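You operate a simulated robot arm through the tools that you are given. There is no shell and no other tool. Be economical: measure what you need, move in short steps, check, and stop when the job is done.

Carry out the task below with a simulated two-armed robot. There is one attempt and no reset: what you move stays moved.

## Task
On the top of the long steel bench, fold the teal cloth cover in half, so that it is half as long.

It is judged by the outcome, as a careful person would: the job done as asked, and still so three seconds after it is handed in. It fails if anything else is knocked over, pushed out of place, dropped, spilled or broken. Lids that push on must go on centred and level and be pressed home; caps that screw on are set level and turned clockwise until they are tight. Flat cloth is picked up by pressing the open fingertips on it (5 to 10 N) and closing them slowly along it; thin cloth reads only 2 to 8 mm in the jaws.

## Robot
Two 7-joint arms with two-finger parallel grippers on one trunk, on a base that drives. Base frame: it is fixed to the floor where the robot stands at the start and does not move with it; the origin is under the middle of the robot, x ahead of it, y to its left, z up. Readings come in cm, rad, newtons and seconds.
The left shoulder is at the start at [7, 16.3, 112], the right one opposite. Places, roughly: top of the long steel bench [70, 0, 80]. Payload 3.43 kg a hand.
The TCP of each hand is the grasp point between the finger pads, 3.4 cm short of the fingertips. In the tool frame z runs along the fingers and y along their closing line. Largest opening 12.8 cm; finger width 2.4, thickness 1.2; the body of the gripper, 4.8 by 13 cm, starts 9.6 cm behind the TCP.
Orientation is told as [roll, pitch, yaw] about the base's x, y, z axes, in that order, counted from this pose: with the fingers straight down and closing along the base's y, the tool's x points along the base's -x, its y along +y and its z along -z.

## Interface
- The arms move only by the tool arm_command. It takes "left_commands", "right_commands" or both (then of equal length, played together; a hand with none holds still); each is a list of rows, each a list of 2 entries, a list of its own where there are three numbers: the shift along the tool's x, y, z in cm, then the turn, a rotation vector about the tool's x, y, z in rad. In form: [[[dx, dy, dz], [rx, ry, rz]], ...]. A call has 1 to 12 rows; each row shifts and turns the commanded pose from where the row before left it, along the tool's axes as they then stand. "left_jaw" and "right_jaw" are, for a hand that has rows, the gripper command, from -1 (shut) to 1 (fully open), values between in proportion, set as the call begins (left out, the last holds). A row lasts 0.2 s, in which the tool goes at most 5 cm and 0.15 rad; a call with a longer step from one row to the next is refused whole, and so is a gripper value outside its range. A pose out of reach is approached as far as the arm can. The call stops where the force on the tool passes 40 N (or 10 N more than at its start, if that is more) or the arm is blocked; 0.2 s more then pass. The fingers move at their own pace (about 15.3 cm/s each) and stop on an object; they squeeze with about 35 N. The grip force told is the motor's: it shows also when the fingers shut on nothing. Time passes only in rows, and 0.2 s behind the last, so rows that do not move let the fingers close. The reply holds the time, the measured pose of the TCP, the force on the tool along the base axes, the opening and the grip force, in the units named above and with some noise.
- Cameras (640 x 400 px; columns grow to the right, rows downward): "scene" is now at [13.35, -0.9, 133.32]; the picture's right is [-0.11, -0.99, 0.00], its down [-0.69, 0.08, -0.72] and it looks along [0.72, -0.08, -0.69] (base axes); focal length 214 px, centre (320, 200). "left" rides on the left gripper at [7.6, 1.1, -16] in its tool frame; the picture's right is [-0.15, 0.99, 0.00], its down [-0.88, -0.13, -0.46] and it looks along [-0.45, -0.07, 0.89] (tool axes); focal length 234 px, centre (320, 200). "right" rides on the right gripper at [7.6, -1.1, -16] in its tool frame; the picture's right is [0.15, 0.99, 0.00], its down [-0.88, 0.13, -0.46] and it looks along [-0.45, 0.07, 0.89] (tool axes); focal length 234 px, centre (320, 200). There is no depth. A picture from a camera that has moved, and an enlarged one, comes with that camera's place and axes in the base frame and with its lens.
- get_image(camera): a new picture of that camera. No time passes.
- raise_lower(by): slides the trunk up (or, below 0, down) by that many cm; the arms and the scene camera ride with it, the base frame stays. It gives what a move gives, with no picture.
- drive_base(legs): drives the robot by 1 to 6 legs, each [ahead, left, turn to the left] in cm, cm and rad, along the robot's own axes; the way and the turn of a leg run together, so that a leg with both is an arc; at most 150 cm and 3.142 rad a leg. The arms and the cameras ride along, it lands a little off, and it stops where it bumps. It gives what a move gives.
- head_to(pan, tilt): turns the head with the scene camera to pan (to the left, within 1.501 rad either way) and tilt (down, from -0.506 to 1.204), counted from straight ahead of the robot. It gives what a move gives.
- zoom(camera, box): a new picture of the part [left, top, right, bottom] of that camera's present view, enlarged. No time passes.
- finish_job(): hands the job in; it is judged then, once.

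Work in short steps. Places have to be worked out from the pictures, the camera data and where the tool is seen: move nearer, look again, correct. Check each grasp and each placing, and mend what went wrong. You have 120 turns and 92 pictures in all, those below and enlarged ones among them. Open the grippers and draw the arms clear of the work before you hand the job in, unless the task says otherwise; then end with one line.

The tools are called after "Emit:" as name(argument=value, ...) on one line, values as JSON. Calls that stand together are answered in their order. arm_command: Moves the arms, as the interface text tells. Its arguments: {"type":"object","properties":{"left_commands":{"type":"array","items":{"type":"array"}},"left_jaw":{"type":"number"},"right_commands":{"type":"array","items":{"type":"array"}},"right_jaw":{"type":"number"}},"required":[]} The other tools are called the same way: raise_lower (by) slides the trunk up or down; drive_base (legs) drives the base; head_to (pan, tilt) turns the head that bears the scene camera; get_image (camera) takes a picture; zoom (camera, box) takes an enlarged picture of a part of a camera's view; finish_job () hands the job in.

At the start:

```text
clock: 0.0
left_ee_pos: [66.5, 27.64, 103.5]
left_tcp_rot: [0.0, 0.002, 0.002]
left_contact_force: [0.1, 0.4, 0.1]
left_gripper_width: 12.79
left_finger_force: 0.2
right_ee_pos: [45.79, -24.84, 109.28]
right_tcp_rot: [0.001, -0.001, 0.0]
right_contact_force: [0.1, 0.9, -0.5]
right_gripper_width: 12.8
right_finger_force: 0.0
trunk travel left (down, up): [-60.0, 34.0]
robot x, y, heading: [-0.06, -0.11, -0.003]
head pan, tilt: [-0.113, 0.761]
```

scene: 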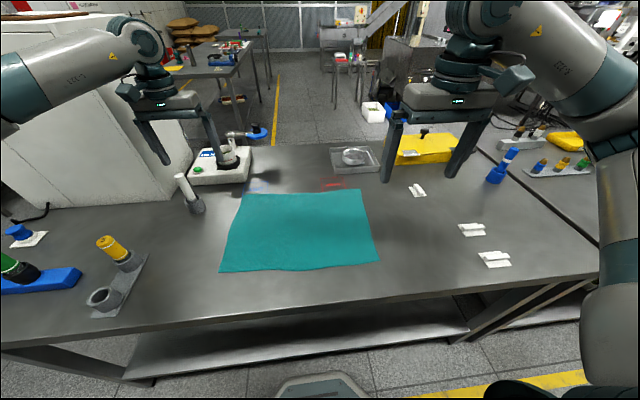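
right: 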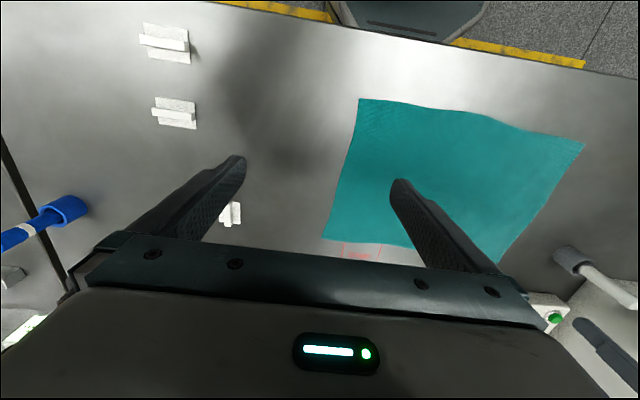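
left: 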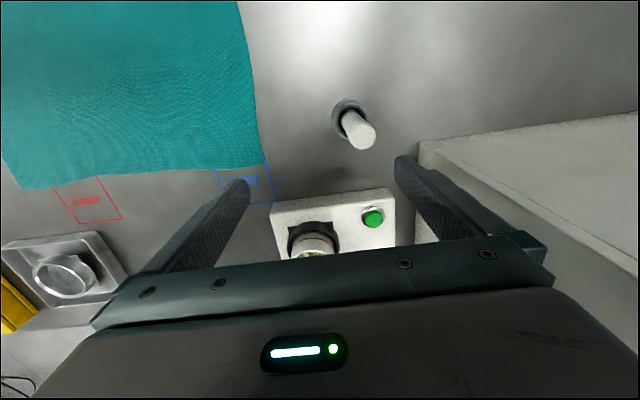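

The cloth measures about 32 cm (x) by 44 cm (y), so I'll fold along y, bringing the left edge onto the right edge. The left hand will take the near-left corner and the right hand the far-left corner. I start by moving the left hand above the near-left corner.

Emit:
arm_command(left_commands=[[[3.6, -1.3, 0.5], [0, 0, 0]], [[3.6, -1.3, 0.5], [0, 0, 0]], [[3.6, -1.3, 0.5], [0, 0, 0]], [[3.6, -1.3, 0.5], [0, 0, 0]], [[3.6, -1.3, 0.5], [0, 0, 0]], [[3.6, -1.3, 0.5], [0, 0, 0]]])

Emit:
get_image(camera="left")

Emit:
zoom(camera="scene", box=[160, 130, 420, 292])

```text
clock: 1.4
left_ee_pos: [44.69, 19.83, 100.68]
left_tcp_rot: [0.0, 0.0, 0.002]
left_contact_force: [-0.5, 0.4, 0.8]
left_gripper_width: 12.81
left_finger_force: 0.1
right_ee_pos: [45.79, -24.81, 109.22]
right_tcp_rot: [0.0, 0.001, -0.001]
right_contact_force: [-0.2, -0.7, 0.1]
right_gripper_width: 12.82
right_finger_force: 0.0
trunk travel left (down, up): [-60.0, 34.0]
robot x, y, heading: [0.17, -0.18, 0.0]
head pan, tilt: [-0.113, 0.761]
```

```text
88 pictures are left
camera left: at [37.19, 21.1, 116.73], right [0.14, 0.99, 0.0], down [0.88, -0.13, 0.46], along [0.45, -0.07, -0.89], focal length 234 px, centre (320, 200)
```

left: 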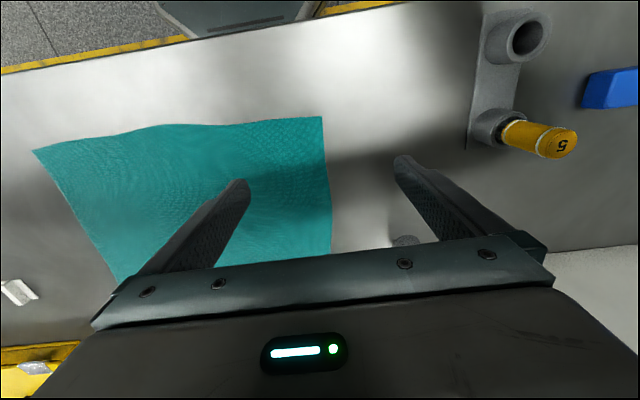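

```text
2.46 times, centred on (290, 211) of scene
camera zoom: at [13.3, -0.93, 133.33], right [-0.11, -0.99, 0.0], down [-0.69, 0.08, -0.72], along [0.72, -0.08, -0.69], focal length 528 px, centre (394, 173)
```

zoom: 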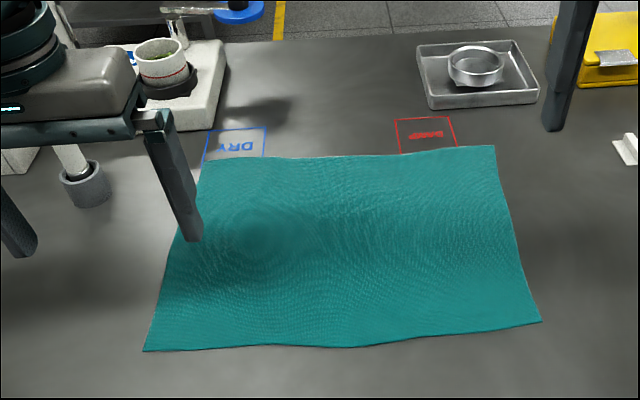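

The near-left corner is at about (42, 20.5) and the far-left corner at about (75.5, 20.8). I'm moving the right hand forward and across toward the far-left corner, stopping part way to check clearance.

Emit:
arm_command(right_commands=[[[-4.5, 0, 0], [0, 0, 0]], [[-4.5, 0, 0], [0, 0, 0]], [[-4.5, 0, 0], [0, 0, 0]], [[-4.5, 0, 0], [0, 0, 0]], [[-4.5, 0, 0], [0, 0, 0]], [[-4.5, 0, 0], [0, 0, 0]], [[0, 4.5, 0.8], [0, 0, 0]], [[0, 4.5, 0.8], [0, 0, 0]], [[0, 4.5, 0.8], [0, 0, 0]], [[0, 4.5, 0.8], [0, 0, 0]], [[0, 4.5, 0.8], [0, 0, 0]]], right_jaw=-0.3)

Emit:
get_image(camera="scene")

```text
clock: 3.8
left_ee_pos: [44.85, 20.13, 100.69]
left_tcp_rot: [0.0, -0.001, 0.002]
left_contact_force: [-0.6, 0.4, -0.9]
left_gripper_width: 12.77
left_finger_force: 0.1
right_ee_pos: [73.09, -2.18, 105.43]
right_tcp_rot: [-0.002, 0.0, -0.001]
right_contact_force: [-0.8, -0.7, 0.3]
right_gripper_width: 4.5
right_finger_force: 0.1
trunk travel left (down, up): [-60.0, 34.0]
robot x, y, heading: [0.13, 0.23, 0.001]
head pan, tilt: [-0.113, 0.761]
```

```text
86 pictures are left
camera scene: at [13.38, -0.69, 133.32], right [-0.11, -0.99, 0.0], down [-0.69, 0.08, -0.72], along [0.72, -0.08, -0.69], focal length 214 px, centre (320, 200)
```

scene: 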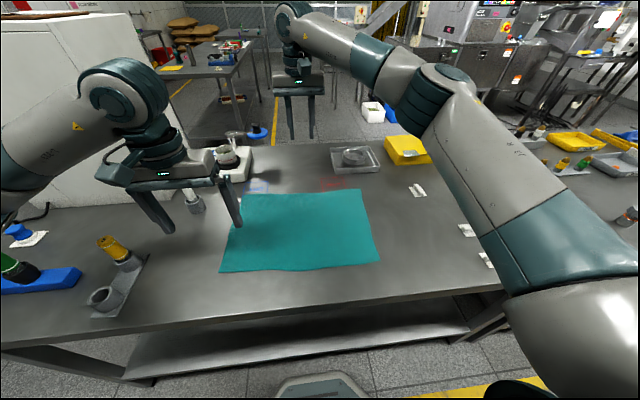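

The right elbow stays well out to the right and clear. I continue across to above the far-left corner.

Emit:
arm_command(right_commands=[[[0, 4, 1.4], [0, 0, 0]], [[0, 4, 1.4], [0, 0, 0]], [[0, 4, 1.4], [0, 0, 0]], [[0, 4, 1.4], [0, 0, 0]], [[0, 4, 1.4], [0, 0, 0]]])

Emit:
get_image(camera="scene")

Emit:
get_image(camera="right")

```text
clock: 5.0
left_ee_pos: [44.84, 19.89, 100.77]
left_tcp_rot: [0.0, 0.002, 0.0]
left_contact_force: [1.0, 0.2, -0.1]
left_gripper_width: 12.8
left_finger_force: 0.0
right_ee_pos: [71.75, 15.8, 97.92]
right_tcp_rot: [0.001, -0.001, 0.001]
right_contact_force: [-0.3, -0.1, 0.1]
right_gripper_width: 4.48
right_finger_force: 0.2
right hand out of reach, approached as far as the arm can: row 5
trunk travel left (down, up): [-60.0, 34.0]
robot x, y, heading: [-0.03, 0.21, -0.0]
head pan, tilt: [-0.113, 0.761]
```

```text
85 pictures are left
camera scene: at [13.39, -0.98, 133.32], right [-0.11, -0.99, 0.0], down [-0.69, 0.08, -0.72], along [0.72, -0.08, -0.69], focal length 214 px, centre (320, 200)
```

scene: 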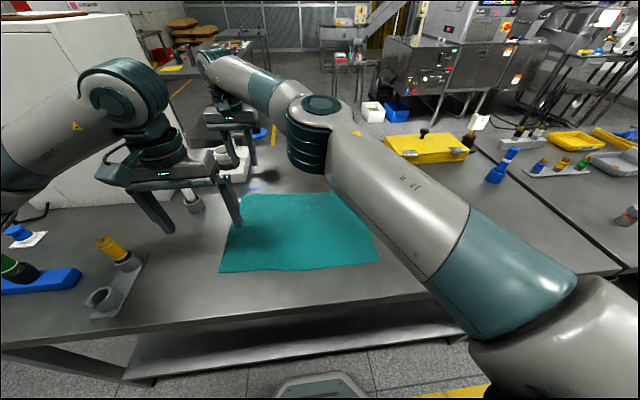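

```text
84 pictures are left
camera right: at [64.3, 14.52, 114.0], right [-0.15, 0.99, 0.0], down [0.88, 0.13, 0.46], along [0.45, 0.07, -0.89], focal length 234 px, centre (320, 200)
```

right: 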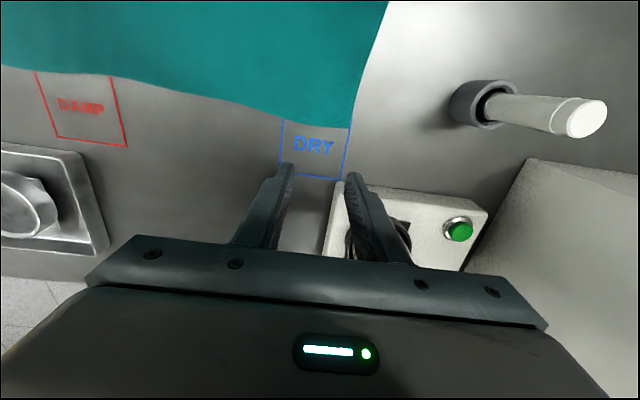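

Comparing camera rays, the cloth lies nearer z≈84. That puts the far-left corner at about (69, 19.3) and the near-left corner at about (41.5, 20.5). I'm moving both hands lower above the grasp spots with jaws at about 3 cm.

Emit:
arm_command(right_commands=[[[2, 0, 1.5], [0, 0, 0]], [[2.4, 0, 1.5], [0, 0, 0]], [[0, 0, 1.5], [0, 0, 0]], [[0, 0, 1.5], [0, 0, 0]]], right_jaw=-0.5, left_commands=[[[1, -0.8, 2.5], [0, 0, 0]], [[0.8, -0.7, 2.5], [0, 0, 0]], [[0, 0, 2], [0, 0, 0]], [[0, 0, 1.5], [0, 0, 0]]], left_jaw=-0.5)

Emit:
get_image(camera="left")

Emit:
get_image(camera="right")

```text
clock: 6.0
left_ee_pos: [43.02, 18.49, 92.05]
left_tcp_rot: [0.0, 0.0, 0.003]
left_contact_force: [0.2, 0.1, -0.2]
left_gripper_width: 3.22
left_finger_force: 0.0
right_ee_pos: [67.35, 15.92, 91.95]
right_tcp_rot: [0.0, -0.002, 0.001]
right_contact_force: [-0.5, 0.6, 0.4]
right_gripper_width: 3.2
right_finger_force: 0.0
trunk travel left (down, up): [-60.0, 34.0]
robot x, y, heading: [-0.14, -0.08, -0.001]
head pan, tilt: [-0.113, 0.761]
```

```text
83 pictures are left
camera left: at [35.61, 19.53, 108.01], right [0.15, 0.99, 0.0], down [0.88, -0.13, 0.46], along [0.45, -0.07, -0.89], focal length 234 px, centre (320, 200)
```

left: 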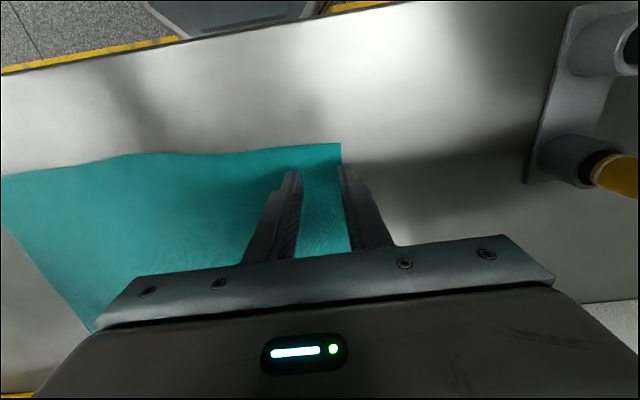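

```text
82 pictures are left
camera right: at [59.86, 14.72, 108.02], right [-0.15, 0.99, 0.0], down [0.88, 0.13, 0.46], along [0.45, 0.07, -0.89], focal length 234 px, centre (320, 200)
```

right: 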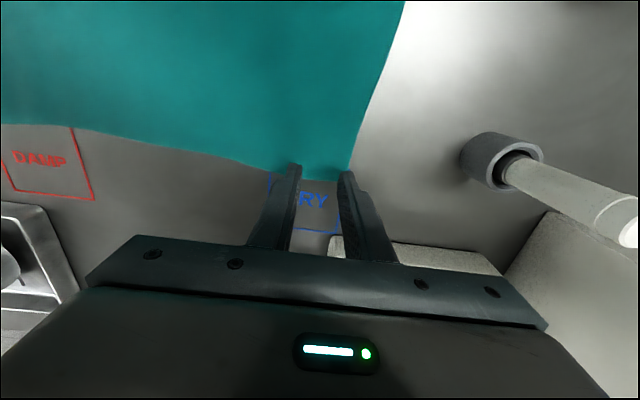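

Triangulation puts the cloth corners at (41.4, 20.6) and (69.0, 19.5), with the surface at z≈82–84. I align both hands just inside the edge and go lower.

Emit:
arm_command(right_commands=[[[0.2, 0.8, 0.6], [0, 0, 0]], [[0, 0.8, 0.6], [0, 0, 0]], [[0, 0, 0.8], [0, 0, 0]], [[0, 0, 1], [0, 0, 0]], [[0, 0, 1], [0, 0, 0]]], left_commands=[[[-0.2, -0.3, 0.6], [0, 0, 0]], [[0, -0.3, 0.6], [0, 0, 0]], [[0, 0, 0.8], [0, 0, 0]], [[0, 0, 1], [0, 0, 0]], [[0, 0, 1], [0, 0, 0]]])

Emit:
get_image(camera="left")

Emit:
get_image(camera="right")

```text
clock: 7.2
left_ee_pos: [43.09, 17.57, 88.57]
left_tcp_rot: [0.002, -0.008, 0.002]
left_contact_force: [2.8, 2.9, 33.8]
left_gripper_width: 3.21
left_finger_force: 0.3
right_ee_pos: [66.81, 17.32, 88.56]
right_tcp_rot: [0.001, -0.006, -0.002]
right_contact_force: [1.0, 0.3, 14.3]
right_gripper_width: 3.15
right_finger_force: 0.1
trunk travel left (down, up): [-60.0, 34.0]
robot x, y, heading: [0.22, -0.14, 0.003]
head pan, tilt: [-0.113, 0.761]
```

```text
81 pictures are left
camera left: at [35.46, 18.79, 104.44], right [0.14, 0.99, 0.0], down [0.88, -0.13, 0.46], along [0.46, -0.07, -0.89], focal length 234 px, centre (320, 200)
```

left: 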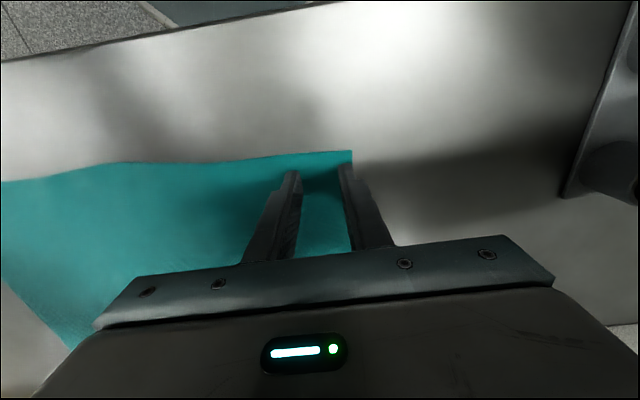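

```text
80 pictures are left
camera right: at [59.3, 16.24, 104.52], right [-0.15, 0.99, 0.0], down [0.88, 0.13, 0.46], along [0.46, 0.07, -0.89], focal length 234 px, centre (320, 200)
```

right: 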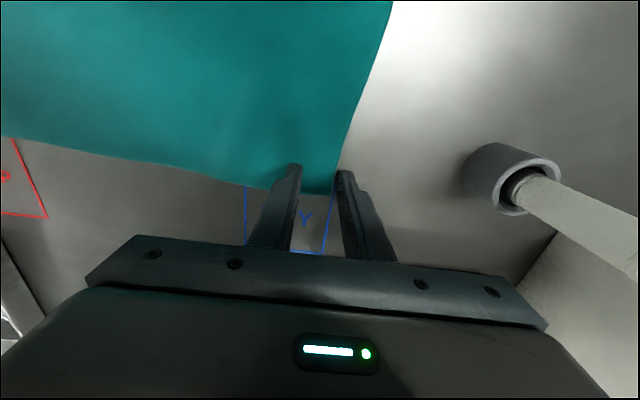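

Contact is at TCP z≈88.55, so the surface is at about 85.1. I ease the left pressing force and shift the right hand 0.8 cm inward so its outer finger sits on the cloth.

Emit:
arm_command(right_commands=[[[0, 0, -0.8], [0, 0, 0]], [[0.3, -0.8, 0], [0, 0, 0]], [[0, 0, 0.7], [0, 0, 0]], [[0, 0, 0], [0, 0, 0]]], left_commands=[[[0, 0, -0.2], [0, 0, 0]], [[0, 0, -0.15], [0, 0, 0]], [[0, 0, 0], [0, 0, 0]], [[0, 0, 0], [0, 0, 0]]])

Emit:
get_image(camera="right")

```text
clock: 8.2
left_ee_pos: [43.09, 17.61, 88.35]
left_tcp_rot: [-0.001, -0.002, 0.001]
left_contact_force: [3.2, 0.9, 16.7]
left_gripper_width: 3.21
left_finger_force: 0.1
right_ee_pos: [66.64, 16.55, 88.62]
right_tcp_rot: [0.0, -0.004, 0.0]
right_contact_force: [0.4, -1.4, 15.3]
right_gripper_width: 3.15
right_finger_force: 0.2
trunk travel left (down, up): [-60.0, 34.0]
robot x, y, heading: [0.1, 0.0, -0.001]
head pan, tilt: [-0.113, 0.761]
```

```text
79 pictures are left
camera right: at [59.08, 15.43, 104.53], right [-0.15, 0.99, 0.0], down [0.88, 0.13, 0.46], along [0.45, 0.07, -0.89], focal length 234 px, centre (320, 200)
```

right: 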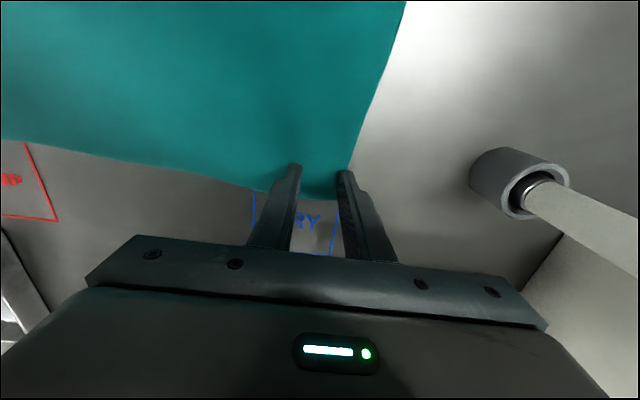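

The right outer finger now rests on the edge. I ease both to about 8–10 N and begin closing slowly.

Emit:
arm_command(right_commands=[[[0, 0, -0.12], [0, 0, 0]], [[0, 0, 0], [0, 0, 0]]], left_commands=[[[0, 0, -0.14], [0, 0, 0]], [[0, 0, 0], [0, 0, 0]]], left_jaw=-0.58, right_jaw=-0.58)

Emit:
arm_command(right_commands=[[[0, 0, 0], [0, 0, 0]]], left_commands=[[[0, 0, 0], [0, 0, 0]]], left_jaw=-0.68, right_jaw=-0.68)

Emit:
arm_command(right_commands=[[[0, 0, 0], [0, 0, 0]]], left_commands=[[[0, 0, 0], [0, 0, 0]]], left_jaw=-0.78, right_jaw=-0.78)

Emit:
get_image(camera="left")

Emit:
get_image(camera="right")

```text
clock: 8.8
left_ee_pos: [43.05, 17.62, 88.61]
left_tcp_rot: [0.003, -0.001, -0.002]
left_contact_force: [0.6, 0.0, -0.2]
left_gripper_width: 2.7
left_finger_force: 0.1
right_ee_pos: [66.51, 16.59, 88.51]
right_tcp_rot: [-0.001, -0.003, -0.001]
right_contact_force: [-2.1, -1.2, 18.3]
right_gripper_width: 2.58
right_finger_force: 0.1
trunk travel left (down, up): [-60.0, 34.0]
robot x, y, heading: [-0.28, 0.46, 0.002]
head pan, tilt: [-0.113, 0.761]
```

```text
clock: 9.2
left_ee_pos: [43.13, 17.67, 88.73]
left_tcp_rot: [0.0, 0.0, 0.003]
left_contact_force: [0.2, -0.5, 0.0]
left_gripper_width: 2.08
left_finger_force: 0.1
right_ee_pos: [66.7, 16.58, 88.54]
right_tcp_rot: [0.001, -0.001, 0.001]
right_contact_force: [-0.3, -0.3, 19.0]
right_gripper_width: 1.91
right_finger_force: 0.0
trunk travel left (down, up): [-60.0, 34.0]
robot x, y, heading: [0.0, -0.0, 0.003]
head pan, tilt: [-0.113, 0.761]
```

```text
clock: 9.6
left_ee_pos: [43.06, 17.75, 88.73]
left_tcp_rot: [0.0, -0.001, 0.003]
left_contact_force: [0.1, 0.0, -0.1]
left_gripper_width: 1.41
left_finger_force: 0.1
right_ee_pos: [66.59, 16.5, 88.55]
right_tcp_rot: [0.001, -0.002, 0.0]
right_contact_force: [0.1, 0.7, 20.6]
right_gripper_width: 1.26
right_finger_force: 0.1
trunk travel left (down, up): [-60.0, 34.0]
robot x, y, heading: [-0.33, 0.05, 0.001]
head pan, tilt: [-0.113, 0.761]
```

```text
78 pictures are left
camera left: at [35.56, 18.79, 104.65], right [0.15, 0.99, 0.0], down [0.88, -0.13, 0.46], along [0.45, -0.07, -0.89], focal length 234 px, centre (320, 200)
```

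left: 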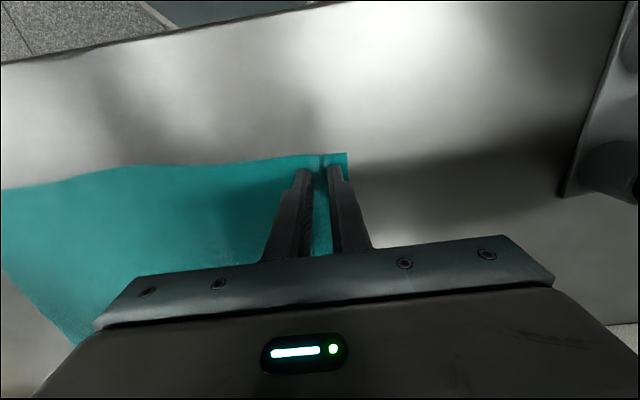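

```text
77 pictures are left
camera right: at [59.09, 15.46, 104.54], right [-0.15, 0.99, 0.0], down [0.88, 0.13, 0.46], along [0.45, 0.07, -0.89], focal length 234 px, centre (320, 200)
```

right: 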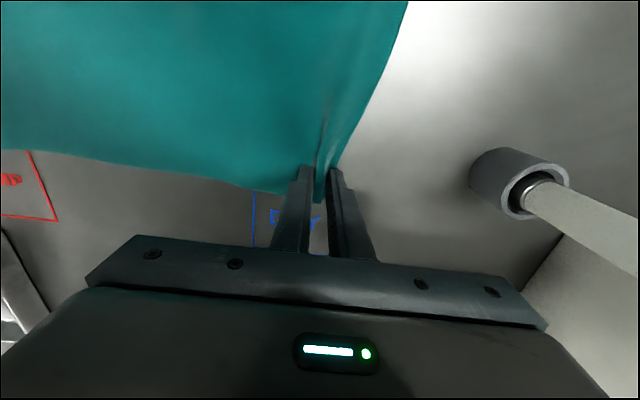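

The right hand is forming a proper ridge, but the left lost contact and isn't gathering. I finish closing the right, then reopen the left to 3 cm and press it again.

Emit:
arm_command(right_commands=[[[0, 0, 0], [0, 0, 0]], [[0, 0, 0], [0, 0, 0]]], left_commands=[[[0, 0.2, 0], [0, 0, 0]], [[0, 0, 0.15], [0, 0, 0]]], right_jaw=-0.9, left_jaw=-0.5)

Emit:
arm_command(right_commands=[[[0, 0, 0], [0, 0, 0]], [[0, 0, 0], [0, 0, 0]]], left_commands=[[[0, 0, 0.12], [0, 0, 0]], [[0, 0, 0], [0, 0, 0]]], right_jaw=-1)

```text
clock: 10.2
left_ee_pos: [43.07, 17.79, 88.59]
left_tcp_rot: [0.0, -0.002, 0.001]
left_contact_force: [-0.6, 0.5, 1.0]
left_gripper_width: 3.19
left_finger_force: 0.0
right_ee_pos: [66.63, 16.65, 88.49]
right_tcp_rot: [0.0, 0.0, 0.001]
right_contact_force: [-0.5, 0.9, 19.7]
right_gripper_width: 0.91
right_finger_force: 2.4
trunk travel left (down, up): [-60.0, 34.0]
robot x, y, heading: [-0.0, -0.07, 0.002]
head pan, tilt: [-0.113, 0.761]
```

```text
clock: 10.8
left_ee_pos: [43.1, 17.82, 88.57]
left_tcp_rot: [0.0, -0.003, 0.002]
left_contact_force: [0.8, 2.6, 17.4]
left_gripper_width: 3.2
left_finger_force: 0.3
right_ee_pos: [66.59, 16.54, 88.56]
right_tcp_rot: [0.0, -0.002, 0.0]
right_contact_force: [1.7, 0.6, 15.4]
right_gripper_width: 0.63
right_finger_force: 34.6
trunk travel left (down, up): [-60.0, 34.0]
robot x, y, heading: [-0.04, 0.2, 0.001]
head pan, tilt: [-0.113, 0.761]
```

The right hand reads 6 mm at 35 N, so it holds the cloth. The left now presses at 17 N, similar to what worked on the right, so I close it slowly.

Emit:
arm_command(left_commands=[[[0, 0, 0], [0, 0, 0]]], left_jaw=-0.6)

Emit:
arm_command(left_commands=[[[0, 0, 0], [0, 0, 0]]], left_jaw=-0.7)

Emit:
arm_command(left_commands=[[[0, 0, 0], [0, 0, 0]]], left_jaw=-0.8)

Emit:
arm_command(left_commands=[[[0, 0, 0], [0, 0, 0]]], left_jaw=-0.9)

Emit:
arm_command(left_commands=[[[0, 0, 0], [0, 0, 0]], [[0, 0, 0], [0, 0, 0]]], left_jaw=-1)

Emit:
get_image(camera="left")

```text
clock: 11.2
left_ee_pos: [43.08, 17.85, 88.67]
left_tcp_rot: [0.0, -0.003, 0.001]
left_contact_force: [0.5, -0.3, 23.4]
left_gripper_width: 2.4
left_finger_force: 0.0
right_ee_pos: [66.45, 16.54, 88.51]
right_tcp_rot: [0.0, -0.002, 0.002]
right_contact_force: [1.3, 2.1, 13.6]
right_gripper_width: 0.6
right_finger_force: 35.3
trunk travel left (down, up): [-60.0, 34.0]
robot x, y, heading: [-0.15, -0.04, -0.002]
head pan, tilt: [-0.113, 0.761]
```

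```text
clock: 11.6
left_ee_pos: [43.09, 17.8, 88.6]
left_tcp_rot: [-0.001, -0.004, 0.002]
left_contact_force: [0.6, -0.1, 27.9]
left_gripper_width: 1.72
left_finger_force: 0.0
right_ee_pos: [66.52, 16.68, 88.6]
right_tcp_rot: [-0.001, -0.002, 0.0]
right_contact_force: [2.4, 1.1, 12.2]
right_gripper_width: 0.62
right_finger_force: 35.3
trunk travel left (down, up): [-60.0, 34.0]
robot x, y, heading: [-0.06, -0.08, 0.004]
head pan, tilt: [-0.113, 0.761]
```

```text
clock: 12.0
left_ee_pos: [43.06, 17.77, 88.58]
left_tcp_rot: [0.002, -0.004, 0.0]
left_contact_force: [1.1, -0.9, 31.1]
left_gripper_width: 1.04
left_finger_force: 0.0
right_ee_pos: [66.49, 16.59, 88.56]
right_tcp_rot: [0.0, -0.002, -0.001]
right_contact_force: [-0.4, 1.4, 10.0]
right_gripper_width: 0.61
right_finger_force: 34.9
trunk travel left (down, up): [-60.0, 34.0]
robot x, y, heading: [-0.03, -0.19, -0.002]
head pan, tilt: [-0.113, 0.761]
```

```text
clock: 12.4
left_ee_pos: [42.93, 17.76, 88.42]
left_tcp_rot: [0.0, -0.003, 0.002]
left_contact_force: [0.6, 0.1, 34.2]
left_gripper_width: 0.45
left_finger_force: 0.1
right_ee_pos: [66.44, 16.44, 88.56]
right_tcp_rot: [-0.001, -0.001, 0.0]
right_contact_force: [0.8, 0.9, 7.7]
right_gripper_width: 0.58
right_finger_force: 35.3
trunk travel left (down, up): [-60.0, 34.0]
robot x, y, heading: [0.15, 0.01, 0.004]
head pan, tilt: [-0.113, 0.761]
```

```text
clock: 13.0
left_ee_pos: [43.04, 17.75, 88.69]
left_tcp_rot: [-0.002, -0.004, 0.003]
left_contact_force: [1.4, 1.8, 38.4]
left_gripper_width: 0.22
left_finger_force: 34.4
right_ee_pos: [66.62, 16.57, 88.55]
right_tcp_rot: [0.0, -0.002, 0.0]
right_contact_force: [0.4, 1.2, 6.0]
right_gripper_width: 0.6
right_finger_force: 34.6
trunk travel left (down, up): [-60.0, 34.0]
robot x, y, heading: [-0.13, 0.07, 0.0]
head pan, tilt: [-0.113, 0.761]
```

```text
76 pictures are left
camera left: at [35.47, 18.96, 104.47], right [0.14, 0.99, 0.0], down [0.88, -0.13, 0.46], along [0.45, -0.07, -0.89], focal length 234 px, centre (320, 200)
```

left: 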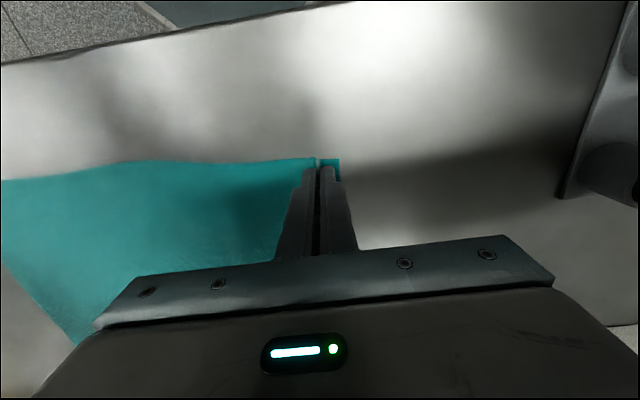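

The left reads 2.2 mm, the low end for a held cloth. I do a small test lift of both hands, with the left force expected to drop.

Emit:
arm_command(left_commands=[[[0, 0, -1], [0, 0, 0]], [[0, -0.2, -1], [0, 0, 0]], [[0, -0.3, -1], [0, 0, 0]]], right_commands=[[[0, 0, -1], [0, 0, 0]], [[0, -0.2, -1], [0, 0, 0]], [[0, -0.3, -1], [0, 0, 0]]])

Emit:
get_image(camera="left")

Emit:
get_image(camera="right")

```text
clock: 13.8
left_ee_pos: [43.22, 17.41, 91.28]
left_tcp_rot: [0.0, 0.003, 0.001]
left_contact_force: [0.8, -0.2, 0.8]
left_gripper_width: 0.25
left_finger_force: 35.5
right_ee_pos: [66.7, 16.17, 91.26]
right_tcp_rot: [0.001, 0.002, 0.001]
right_contact_force: [-0.3, 0.2, -0.6]
right_gripper_width: 0.61
right_finger_force: 34.5
trunk travel left (down, up): [-60.0, 34.0]
robot x, y, heading: [-0.01, -0.13, -0.005]
head pan, tilt: [-0.113, 0.761]
```

```text
75 pictures are left
camera left: at [35.78, 18.55, 107.28], right [0.15, 0.99, 0.0], down [0.88, -0.13, 0.45], along [0.45, -0.07, -0.89], focal length 234 px, centre (320, 200)
```

left: 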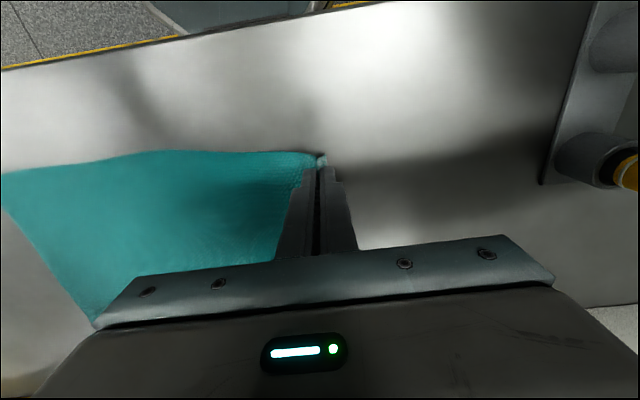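

```text
74 pictures are left
camera right: at [59.29, 15.04, 107.36], right [-0.15, 0.99, 0.0], down [0.88, 0.13, 0.46], along [0.45, 0.07, -0.89], focal length 234 px, centre (320, 200)
```

right: 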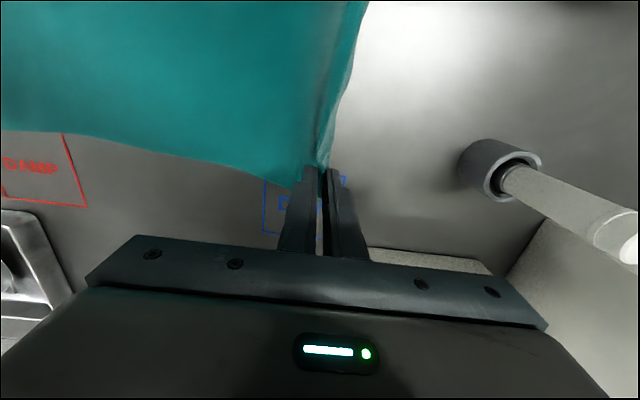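

Both corners are lifting with the hands. I now arc both hands up and rightward together, keeping slack in the cloth.

Emit:
arm_command(left_commands=[[[0, -0.8, -2], [0, 0, 0]], [[0, -1.3, -2], [0, 0, 0]], [[0.1, -1.8, -2], [0, 0, 0]], [[0.1, -2, -1.8], [0, 0, 0]], [[0.1, -2.3, -1.4], [0, 0, 0]], [[0.1, -2.4, -1], [0, 0, 0]], [[0.1, -2.4, -0.6], [0, 0, 0]]], right_commands=[[[0, -0.8, -2], [0, 0, 0]], [[0, -1.3, -2], [0, 0, 0]], [[0.1, -1.8, -2], [0, 0, 0]], [[0.1, -2, -1.8], [0, 0, 0]], [[0.1, -2.3, -1.4], [0, 0, 0]], [[0.1, -2.4, -1], [0, 0, 0]], [[0.1, -2.4, -0.6], [0, 0, 0]]])

Emit:
get_image(camera="scene")

```text
clock: 15.4
left_ee_pos: [42.95, 4.09, 102.22]
left_tcp_rot: [0.003, 0.0, 0.003]
left_contact_force: [-0.1, 0.3, 0.3]
left_gripper_width: 0.24
left_finger_force: 34.9
right_ee_pos: [66.38, 2.9, 102.06]
right_tcp_rot: [0.0, 0.0, 0.0]
right_contact_force: [-0.4, -0.4, 0.1]
right_gripper_width: 0.6
right_finger_force: 35.6
trunk travel left (down, up): [-60.0, 34.0]
robot x, y, heading: [-0.3, 0.17, -0.005]
head pan, tilt: [-0.113, 0.761]
```

```text
73 pictures are left
camera scene: at [13.35, -1.11, 133.32], right [-0.11, -0.99, 0.0], down [-0.69, 0.08, -0.72], along [0.72, -0.08, -0.69], focal length 214 px, centre (320, 200)
```

scene: 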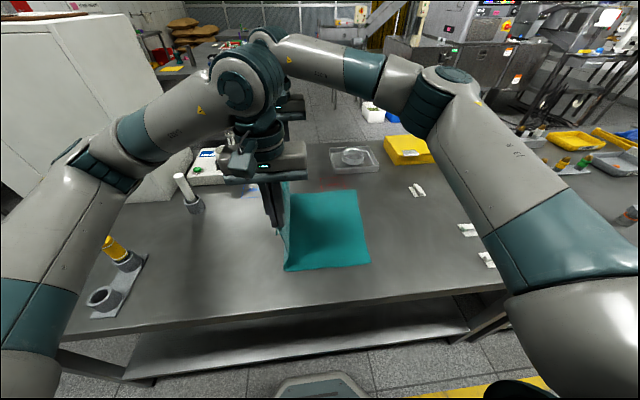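

Both corners are held and the right half lies still on the bench. I drive the base 12 cm right so the hands carry the edge across.

Emit:
drive_base(legs=[[0, -12, 0]])

Emit:
get_image(camera="scene")

```text
clock: 16.6
left_ee_pos: [42.9, -7.62, 102.14]
left_tcp_rot: [-0.001, 0.0, 0.001]
left_contact_force: [1.1, 0.0, 1.2]
left_gripper_width: 0.2
left_finger_force: 34.9
right_ee_pos: [66.44, -8.95, 102.08]
right_tcp_rot: [0.0, 0.0, 0.0]
right_contact_force: [0.6, -1.1, -0.1]
right_gripper_width: 0.6
right_finger_force: 35.1
trunk travel left (down, up): [-60.0, 34.0]
robot x, y, heading: [-0.14, -11.92, 0.001]
head pan, tilt: [-0.113, 0.761]
```

```text
72 pictures are left
camera scene: at [13.35, -12.95, 133.32], right [-0.11, -0.99, 0.0], down [-0.69, 0.08, -0.72], along [0.72, -0.08, -0.69], focal length 214 px, centre (320, 200)
```

scene: 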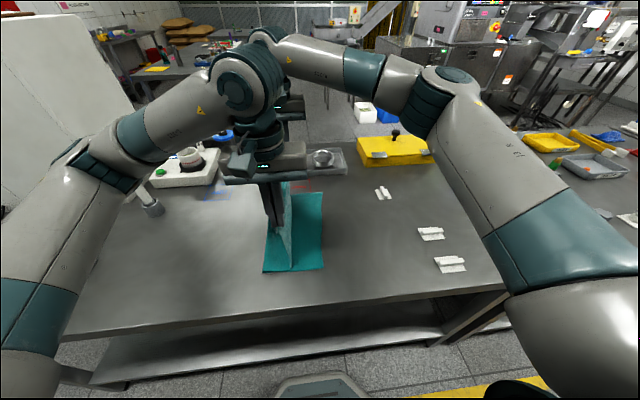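

The fold is forming cleanly. I lower slightly while moving right with the arms, then drive 7 cm more.

Emit:
arm_command(left_commands=[[[0.2, -1, 1], [0, 0, 0]], [[0.2, -1, 1.3], [0, 0, 0]], [[0, -0.5, 1.3], [0, 0, 0]]], right_commands=[[[0, -1, 1], [0, 0, 0]], [[0, -1, 1.3], [0, 0, 0]], [[0, -0.5, 1.3], [0, 0, 0]]])

Emit:
drive_base(legs=[[0, -7, 0]])

Emit:
get_image(camera="scene")

Emit:
get_image(camera="left")

Emit:
get_image(camera="right")

```text
clock: 17.4
left_ee_pos: [42.56, -10.13, 98.53]
left_tcp_rot: [-0.001, -0.001, 0.002]
left_contact_force: [0.6, -0.4, 0.1]
left_gripper_width: 0.22
left_finger_force: 35.0
right_ee_pos: [66.22, -11.38, 98.31]
right_tcp_rot: [0.001, 0.001, -0.001]
right_contact_force: [-1.3, 0.4, 0.0]
right_gripper_width: 0.59
right_finger_force: 35.2
trunk travel left (down, up): [-60.0, 34.0]
robot x, y, heading: [0.16, -12.04, -0.003]
head pan, tilt: [-0.113, 0.761]
```

```text
clock: 18.4
left_ee_pos: [42.63, -17.24, 98.59]
left_tcp_rot: [0.0, 0.0, 0.001]
left_contact_force: [0.9, -0.1, -0.3]
left_gripper_width: 0.23
left_finger_force: 35.0
right_ee_pos: [66.26, -18.37, 98.36]
right_tcp_rot: [-0.001, -0.001, 0.001]
right_contact_force: [-0.1, -0.2, 0.0]
right_gripper_width: 0.64
right_finger_force: 34.8
trunk travel left (down, up): [-60.0, 34.0]
robot x, y, heading: [0.22, -18.78, -0.002]
head pan, tilt: [-0.113, 0.761]
```

```text
71 pictures are left
camera scene: at [13.35, -19.98, 133.32], right [-0.11, -0.99, 0.0], down [-0.69, 0.08, -0.72], along [0.72, -0.08, -0.69], focal length 214 px, centre (320, 200)
```

scene: 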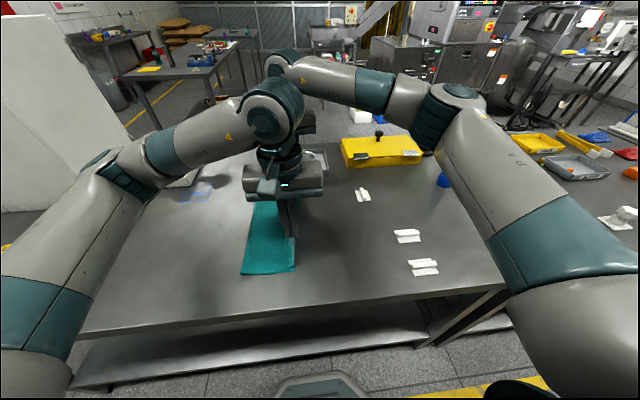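

```text
70 pictures are left
camera left: at [35.04, -15.99, 114.61], right [0.15, 0.99, 0.0], down [0.88, -0.13, 0.46], along [0.45, -0.07, -0.89], focal length 234 px, centre (320, 200)
```

left: 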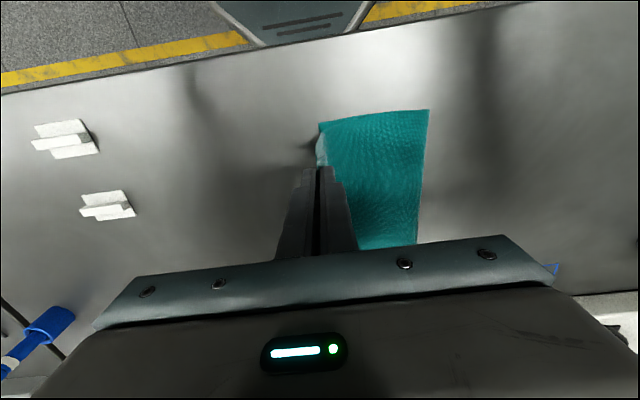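

```text
69 pictures are left
camera right: at [58.82, -19.54, 114.39], right [-0.15, 0.99, 0.0], down [0.88, 0.13, 0.46], along [0.45, 0.07, -0.89], focal length 234 px, centre (320, 200)
```

right: 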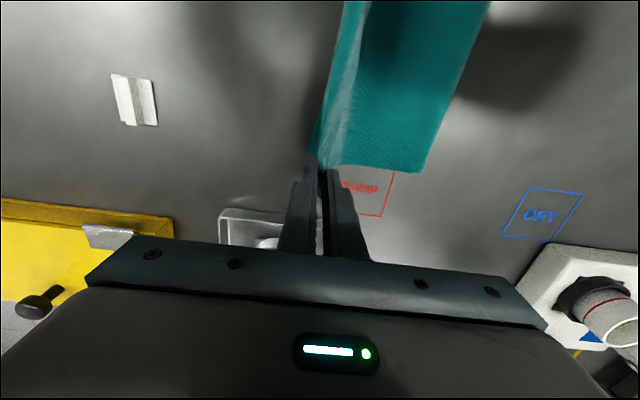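

Moving across at height shifted the fold line to about y = −4. I go back left while lowering so the bottom layer settles, then bring the edge right again while low.

Emit:
arm_command(left_commands=[[[0, 2, 0], [0, 0, 0]], [[0, 2.5, 1], [0, 0, 0]], [[0, 2, 1.5], [0, 0, 0]], [[0, 1, 1.5], [0, 0, 0]], [[0, 0, 1.5], [0, 0, 0]], [[0, 0, 1], [0, 0, 0]]], right_commands=[[[0, 2, 0], [0, 0, 0]], [[0, 2.5, 1], [0, 0, 0]], [[0, 2, 1.5], [0, 0, 0]], [[0, 1, 1.5], [0, 0, 0]], [[0, 0, 1.5], [0, 0, 0]], [[0, 0, 1], [0, 0, 0]]])

Emit:
get_image(camera="left")

Emit:
get_image(camera="right")

```text
clock: 19.9
left_ee_pos: [42.51, -9.58, 92.29]
left_tcp_rot: [0.001, 0.001, 0.0]
left_contact_force: [1.0, -0.5, 0.6]
left_gripper_width: 0.22
left_finger_force: 34.9
right_ee_pos: [66.44, -10.89, 91.83]
right_tcp_rot: [0.001, 0.002, 0.0]
right_contact_force: [0.0, 0.9, 0.0]
right_gripper_width: 0.58
right_finger_force: 35.5
trunk travel left (down, up): [-60.0, 34.0]
robot x, y, heading: [-0.08, -18.8, -0.002]
head pan, tilt: [-0.113, 0.761]
```

```text
68 pictures are left
camera left: at [35.01, -8.33, 108.19], right [0.15, 0.99, 0.0], down [0.88, -0.13, 0.46], along [0.45, -0.07, -0.89], focal length 234 px, centre (320, 200)
```

left: 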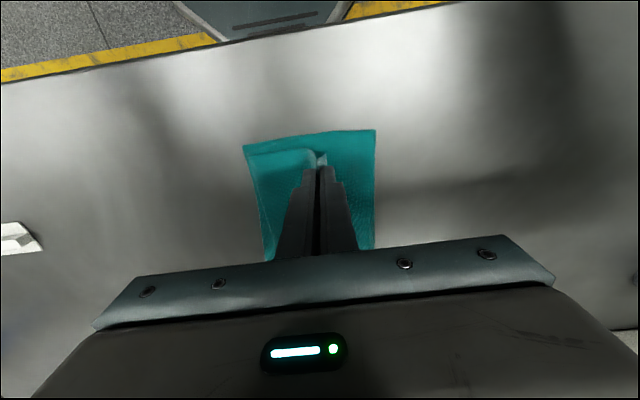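

```text
67 pictures are left
camera right: at [58.86, -12.0, 107.83], right [-0.15, 0.99, 0.0], down [0.88, 0.13, 0.46], along [0.45, 0.07, -0.89], focal length 234 px, centre (320, 200)
```

right: 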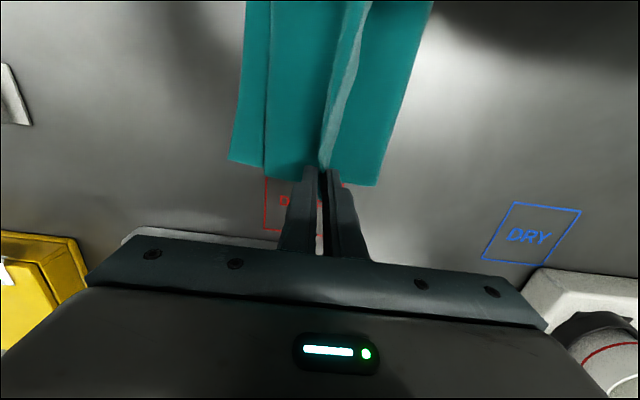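

The fold line stayed at y ≈ −4 because of slack draping. I back up and left so the bottom layer lies flat again, then will repeat with a lower, tighter arc.

Emit:
arm_command(left_commands=[[[0, 0, -2.5], [0, 0, 0]], [[0, 0.5, -2.5], [0, 0, 0]], [[0, 2, -2], [0, 0, 0]], [[0, 2.5, -1], [0, 0, 0]], [[0, 2.5, 0], [0, 0, 0]], [[0, 2.5, 0], [0, 0, 0]], [[0, 2.5, 0], [0, 0, 0]], [[0, 2, 0], [0, 0, 0]]], right_commands=[[[0, 0, -2.5], [0, 0, 0]], [[0, 0.5, -2.5], [0, 0, 0]], [[0, 2, -2], [0, 0, 0]], [[0, 2.5, -1], [0, 0, 0]], [[0, 2.5, 0], [0, 0, 0]], [[0, 2.5, 0], [0, 0, 0]], [[0, 2.5, 0], [0, 0, 0]], [[0, 2, 0], [0, 0, 0]]])

Emit:
get_image(camera="left")

Emit:
get_image(camera="right")

Emit:
get_image(camera="scene")

```text
clock: 21.6
left_ee_pos: [42.55, 4.94, 100.28]
left_tcp_rot: [0.001, -0.002, 0.0]
left_contact_force: [1.3, -0.2, -0.4]
left_gripper_width: 0.2
left_finger_force: 35.0
right_ee_pos: [66.29, 2.48, 99.8]
right_tcp_rot: [0.002, -0.002, -0.001]
right_contact_force: [-1.1, -0.2, 0.2]
right_gripper_width: 0.61
right_finger_force: 35.3
right hand out of reach, approached as far as the arm can: row 8
trunk travel left (down, up): [-60.0, 34.0]
robot x, y, heading: [-0.09, -18.66, 0.0]
head pan, tilt: [-0.113, 0.761]
```

```text
66 pictures are left
camera left: at [35.0, 6.15, 116.26], right [0.15, 0.99, 0.0], down [0.88, -0.13, 0.46], along [0.45, -0.07, -0.89], focal length 234 px, centre (320, 200)
```

left: 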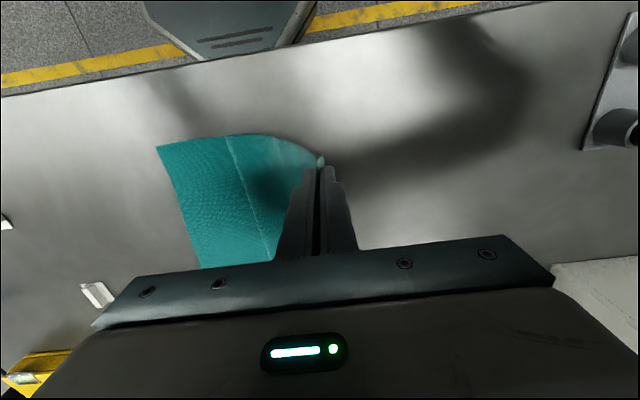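

```text
65 pictures are left
camera right: at [58.82, 1.34, 115.81], right [-0.15, 0.99, 0.0], down [0.88, 0.13, 0.46], along [0.45, 0.07, -0.89], focal length 234 px, centre (320, 200)
```

right: 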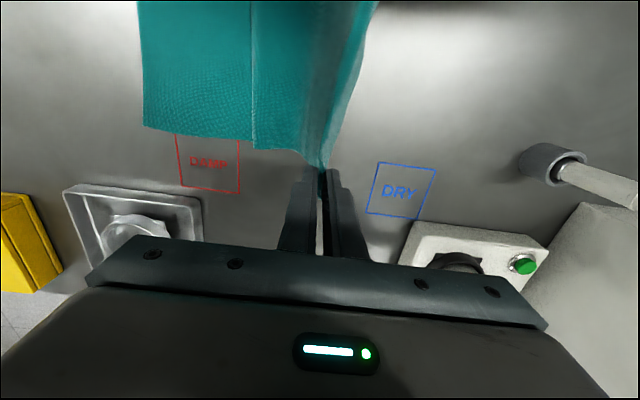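

```text
64 pictures are left
camera scene: at [13.3, -19.87, 133.33], right [-0.11, -0.99, 0.0], down [-0.69, 0.08, -0.72], along [0.72, -0.08, -0.69], focal length 214 px, centre (320, 200)
```

scene: 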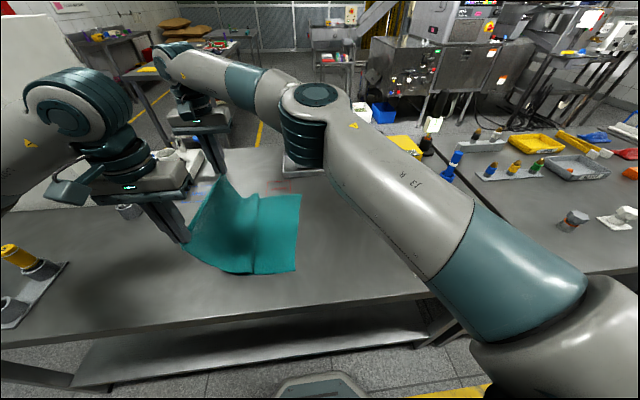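

The bottom right edge now sits at about y = −17 (near) and −20 (far), with a slack crease near −7. I drive 9 cm left and lower the hands to pull that slack out.

Emit:
drive_base(legs=[[0, 9, 0]])

Emit:
arm_command(left_commands=[[[0, 0, 1.5], [0, 0, 0]], [[0, 0, 1.5], [0, 0, 0]], [[0, 0, 1.5], [0, 0, 0]]], right_commands=[[[0, 0, 1.5], [0, 0, 0]], [[0, 0, 1.5], [0, 0, 0]], [[0, 0, 1.5], [0, 0, 0]]])

Emit:
get_image(camera="scene")

Emit:
get_image(camera="left")

```text
clock: 22.8
left_ee_pos: [42.42, 13.77, 100.27]
left_tcp_rot: [-0.002, 0.001, 0.0]
left_contact_force: [0.8, -0.1, -0.6]
left_gripper_width: 0.23
left_finger_force: 35.0
right_ee_pos: [66.36, 11.22, 99.85]
right_tcp_rot: [-0.001, 0.001, -0.001]
right_contact_force: [-0.5, -0.1, -0.2]
right_gripper_width: 0.6
right_finger_force: 34.8
trunk travel left (down, up): [-60.0, 34.0]
robot x, y, heading: [-0.03, -10.47, -0.002]
head pan, tilt: [-0.113, 0.761]
```

```text
clock: 23.6
left_ee_pos: [42.63, 13.77, 95.73]
left_tcp_rot: [0.0, -0.001, 0.0]
left_contact_force: [-0.1, 0.0, -0.3]
left_gripper_width: 0.21
left_finger_force: 35.9
right_ee_pos: [66.38, 11.26, 95.19]
right_tcp_rot: [0.001, 0.0, -0.001]
right_contact_force: [-1.0, 0.6, -0.4]
right_gripper_width: 0.61
right_finger_force: 34.3
trunk travel left (down, up): [-60.0, 34.0]
robot x, y, heading: [-0.01, -10.18, -0.003]
head pan, tilt: [-0.113, 0.761]
```

```text
63 pictures are left
camera scene: at [13.39, -11.12, 133.32], right [-0.11, -0.99, 0.0], down [-0.69, 0.08, -0.72], along [0.72, -0.08, -0.69], focal length 214 px, centre (320, 200)
```

scene: 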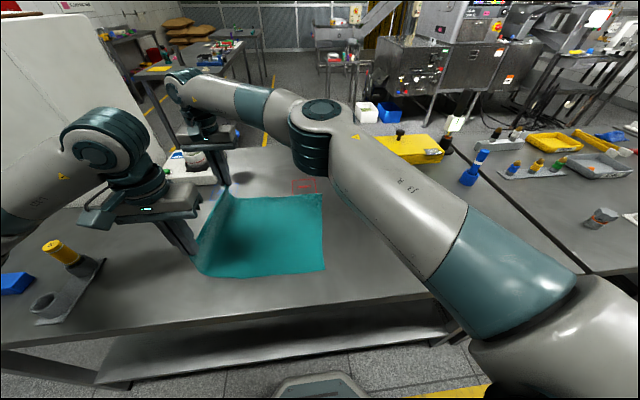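

```text
62 pictures are left
camera left: at [35.1, 14.97, 111.69], right [0.15, 0.99, 0.0], down [0.88, -0.13, 0.46], along [0.45, -0.07, -0.89], focal length 234 px, centre (320, 200)
```

left: 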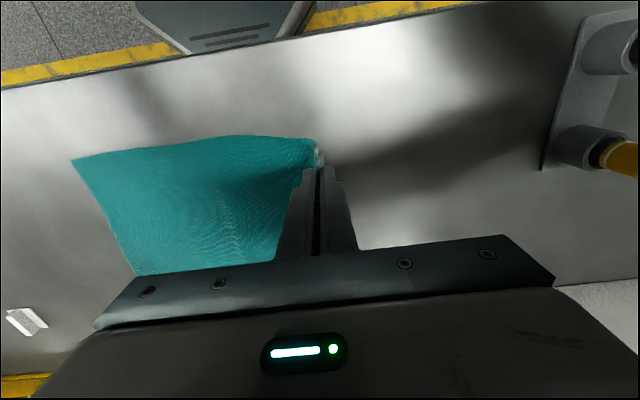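

The cloth lies flat again, but it slid about 4 cm left. Its right edge is now at (39, −15) near and (66, −17.4) far, putting mid-length at y≈5 near and 3 far. I repeat the arc within a 13.5 cm radius of that line and correct x by about 2 cm as I go.

Emit:
arm_command(left_commands=[[[0.2, -0.8, -2.5], [0, 0, 0]], [[0.2, -1.5, -2], [0, 0, 0]], [[0.2, -2, -1.2], [0, 0, 0]], [[0.2, -2.5, -0.6], [0, 0, 0]], [[0.2, -2.5, -0.2], [0, 0, 0]], [[0.2, -2.5, 0.2], [0, 0, 0]], [[0.2, -2.5, 0.7], [0, 0, 0]], [[0.2, -2.2, 1.3], [0, 0, 0]], [[0.2, -1.8, 1.5], [0, 0, 0]]], right_commands=[[[0.25, -0.8, -2.5], [0, 0, 0]], [[0.25, -1.5, -2], [0, 0, 0]], [[0.25, -2, -1.2], [0, 0, 0]], [[0.25, -2.5, -0.6], [0, 0, 0]], [[0.25, -2.5, -0.2], [0, 0, 0]], [[0.25, -2.5, 0.2], [0, 0, 0]], [[0.25, -2.5, 0.7], [0, 0, 0]], [[0.25, -2.2, 1.3], [0, 0, 0]], [[0.25, -1.8, 1.5], [0, 0, 0]]])

Emit:
get_image(camera="left")

Emit:
get_image(camera="right")

```text
clock: 25.6
left_ee_pos: [40.95, -4.94, 98.69]
left_tcp_rot: [-0.001, 0.0, 0.001]
left_contact_force: [0.1, -1.2, -0.1]
left_gripper_width: 0.26
left_finger_force: 35.2
right_ee_pos: [64.22, -7.15, 97.89]
right_tcp_rot: [0.002, 0.0, -0.002]
right_contact_force: [0.4, -0.2, -0.4]
right_gripper_width: 0.61
right_finger_force: 35.4
trunk travel left (down, up): [-60.0, 34.0]
robot x, y, heading: [-0.1, -10.5, 0.002]
head pan, tilt: [-0.113, 0.761]
```

```text
61 pictures are left
camera left: at [33.36, -3.66, 114.65], right [0.15, 0.99, 0.0], down [0.88, -0.13, 0.46], along [0.45, -0.07, -0.89], focal length 234 px, centre (320, 200)
```

left: 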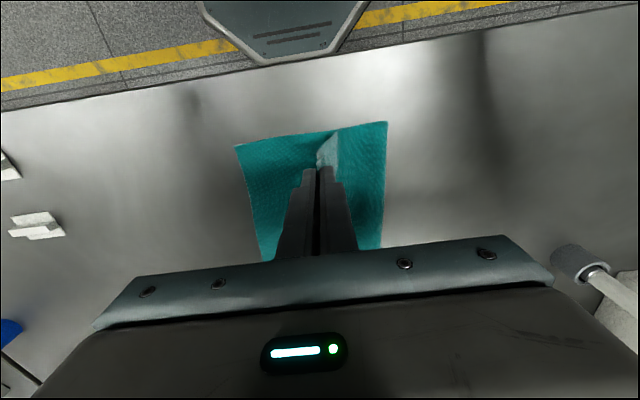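

```text
60 pictures are left
camera right: at [56.69, -8.29, 113.92], right [-0.15, 0.99, 0.0], down [0.88, 0.13, 0.46], along [0.45, 0.07, -0.89], focal length 234 px, centre (320, 200)
```

right: 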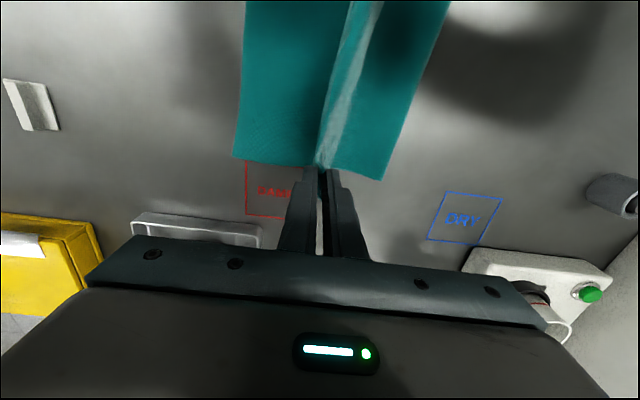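

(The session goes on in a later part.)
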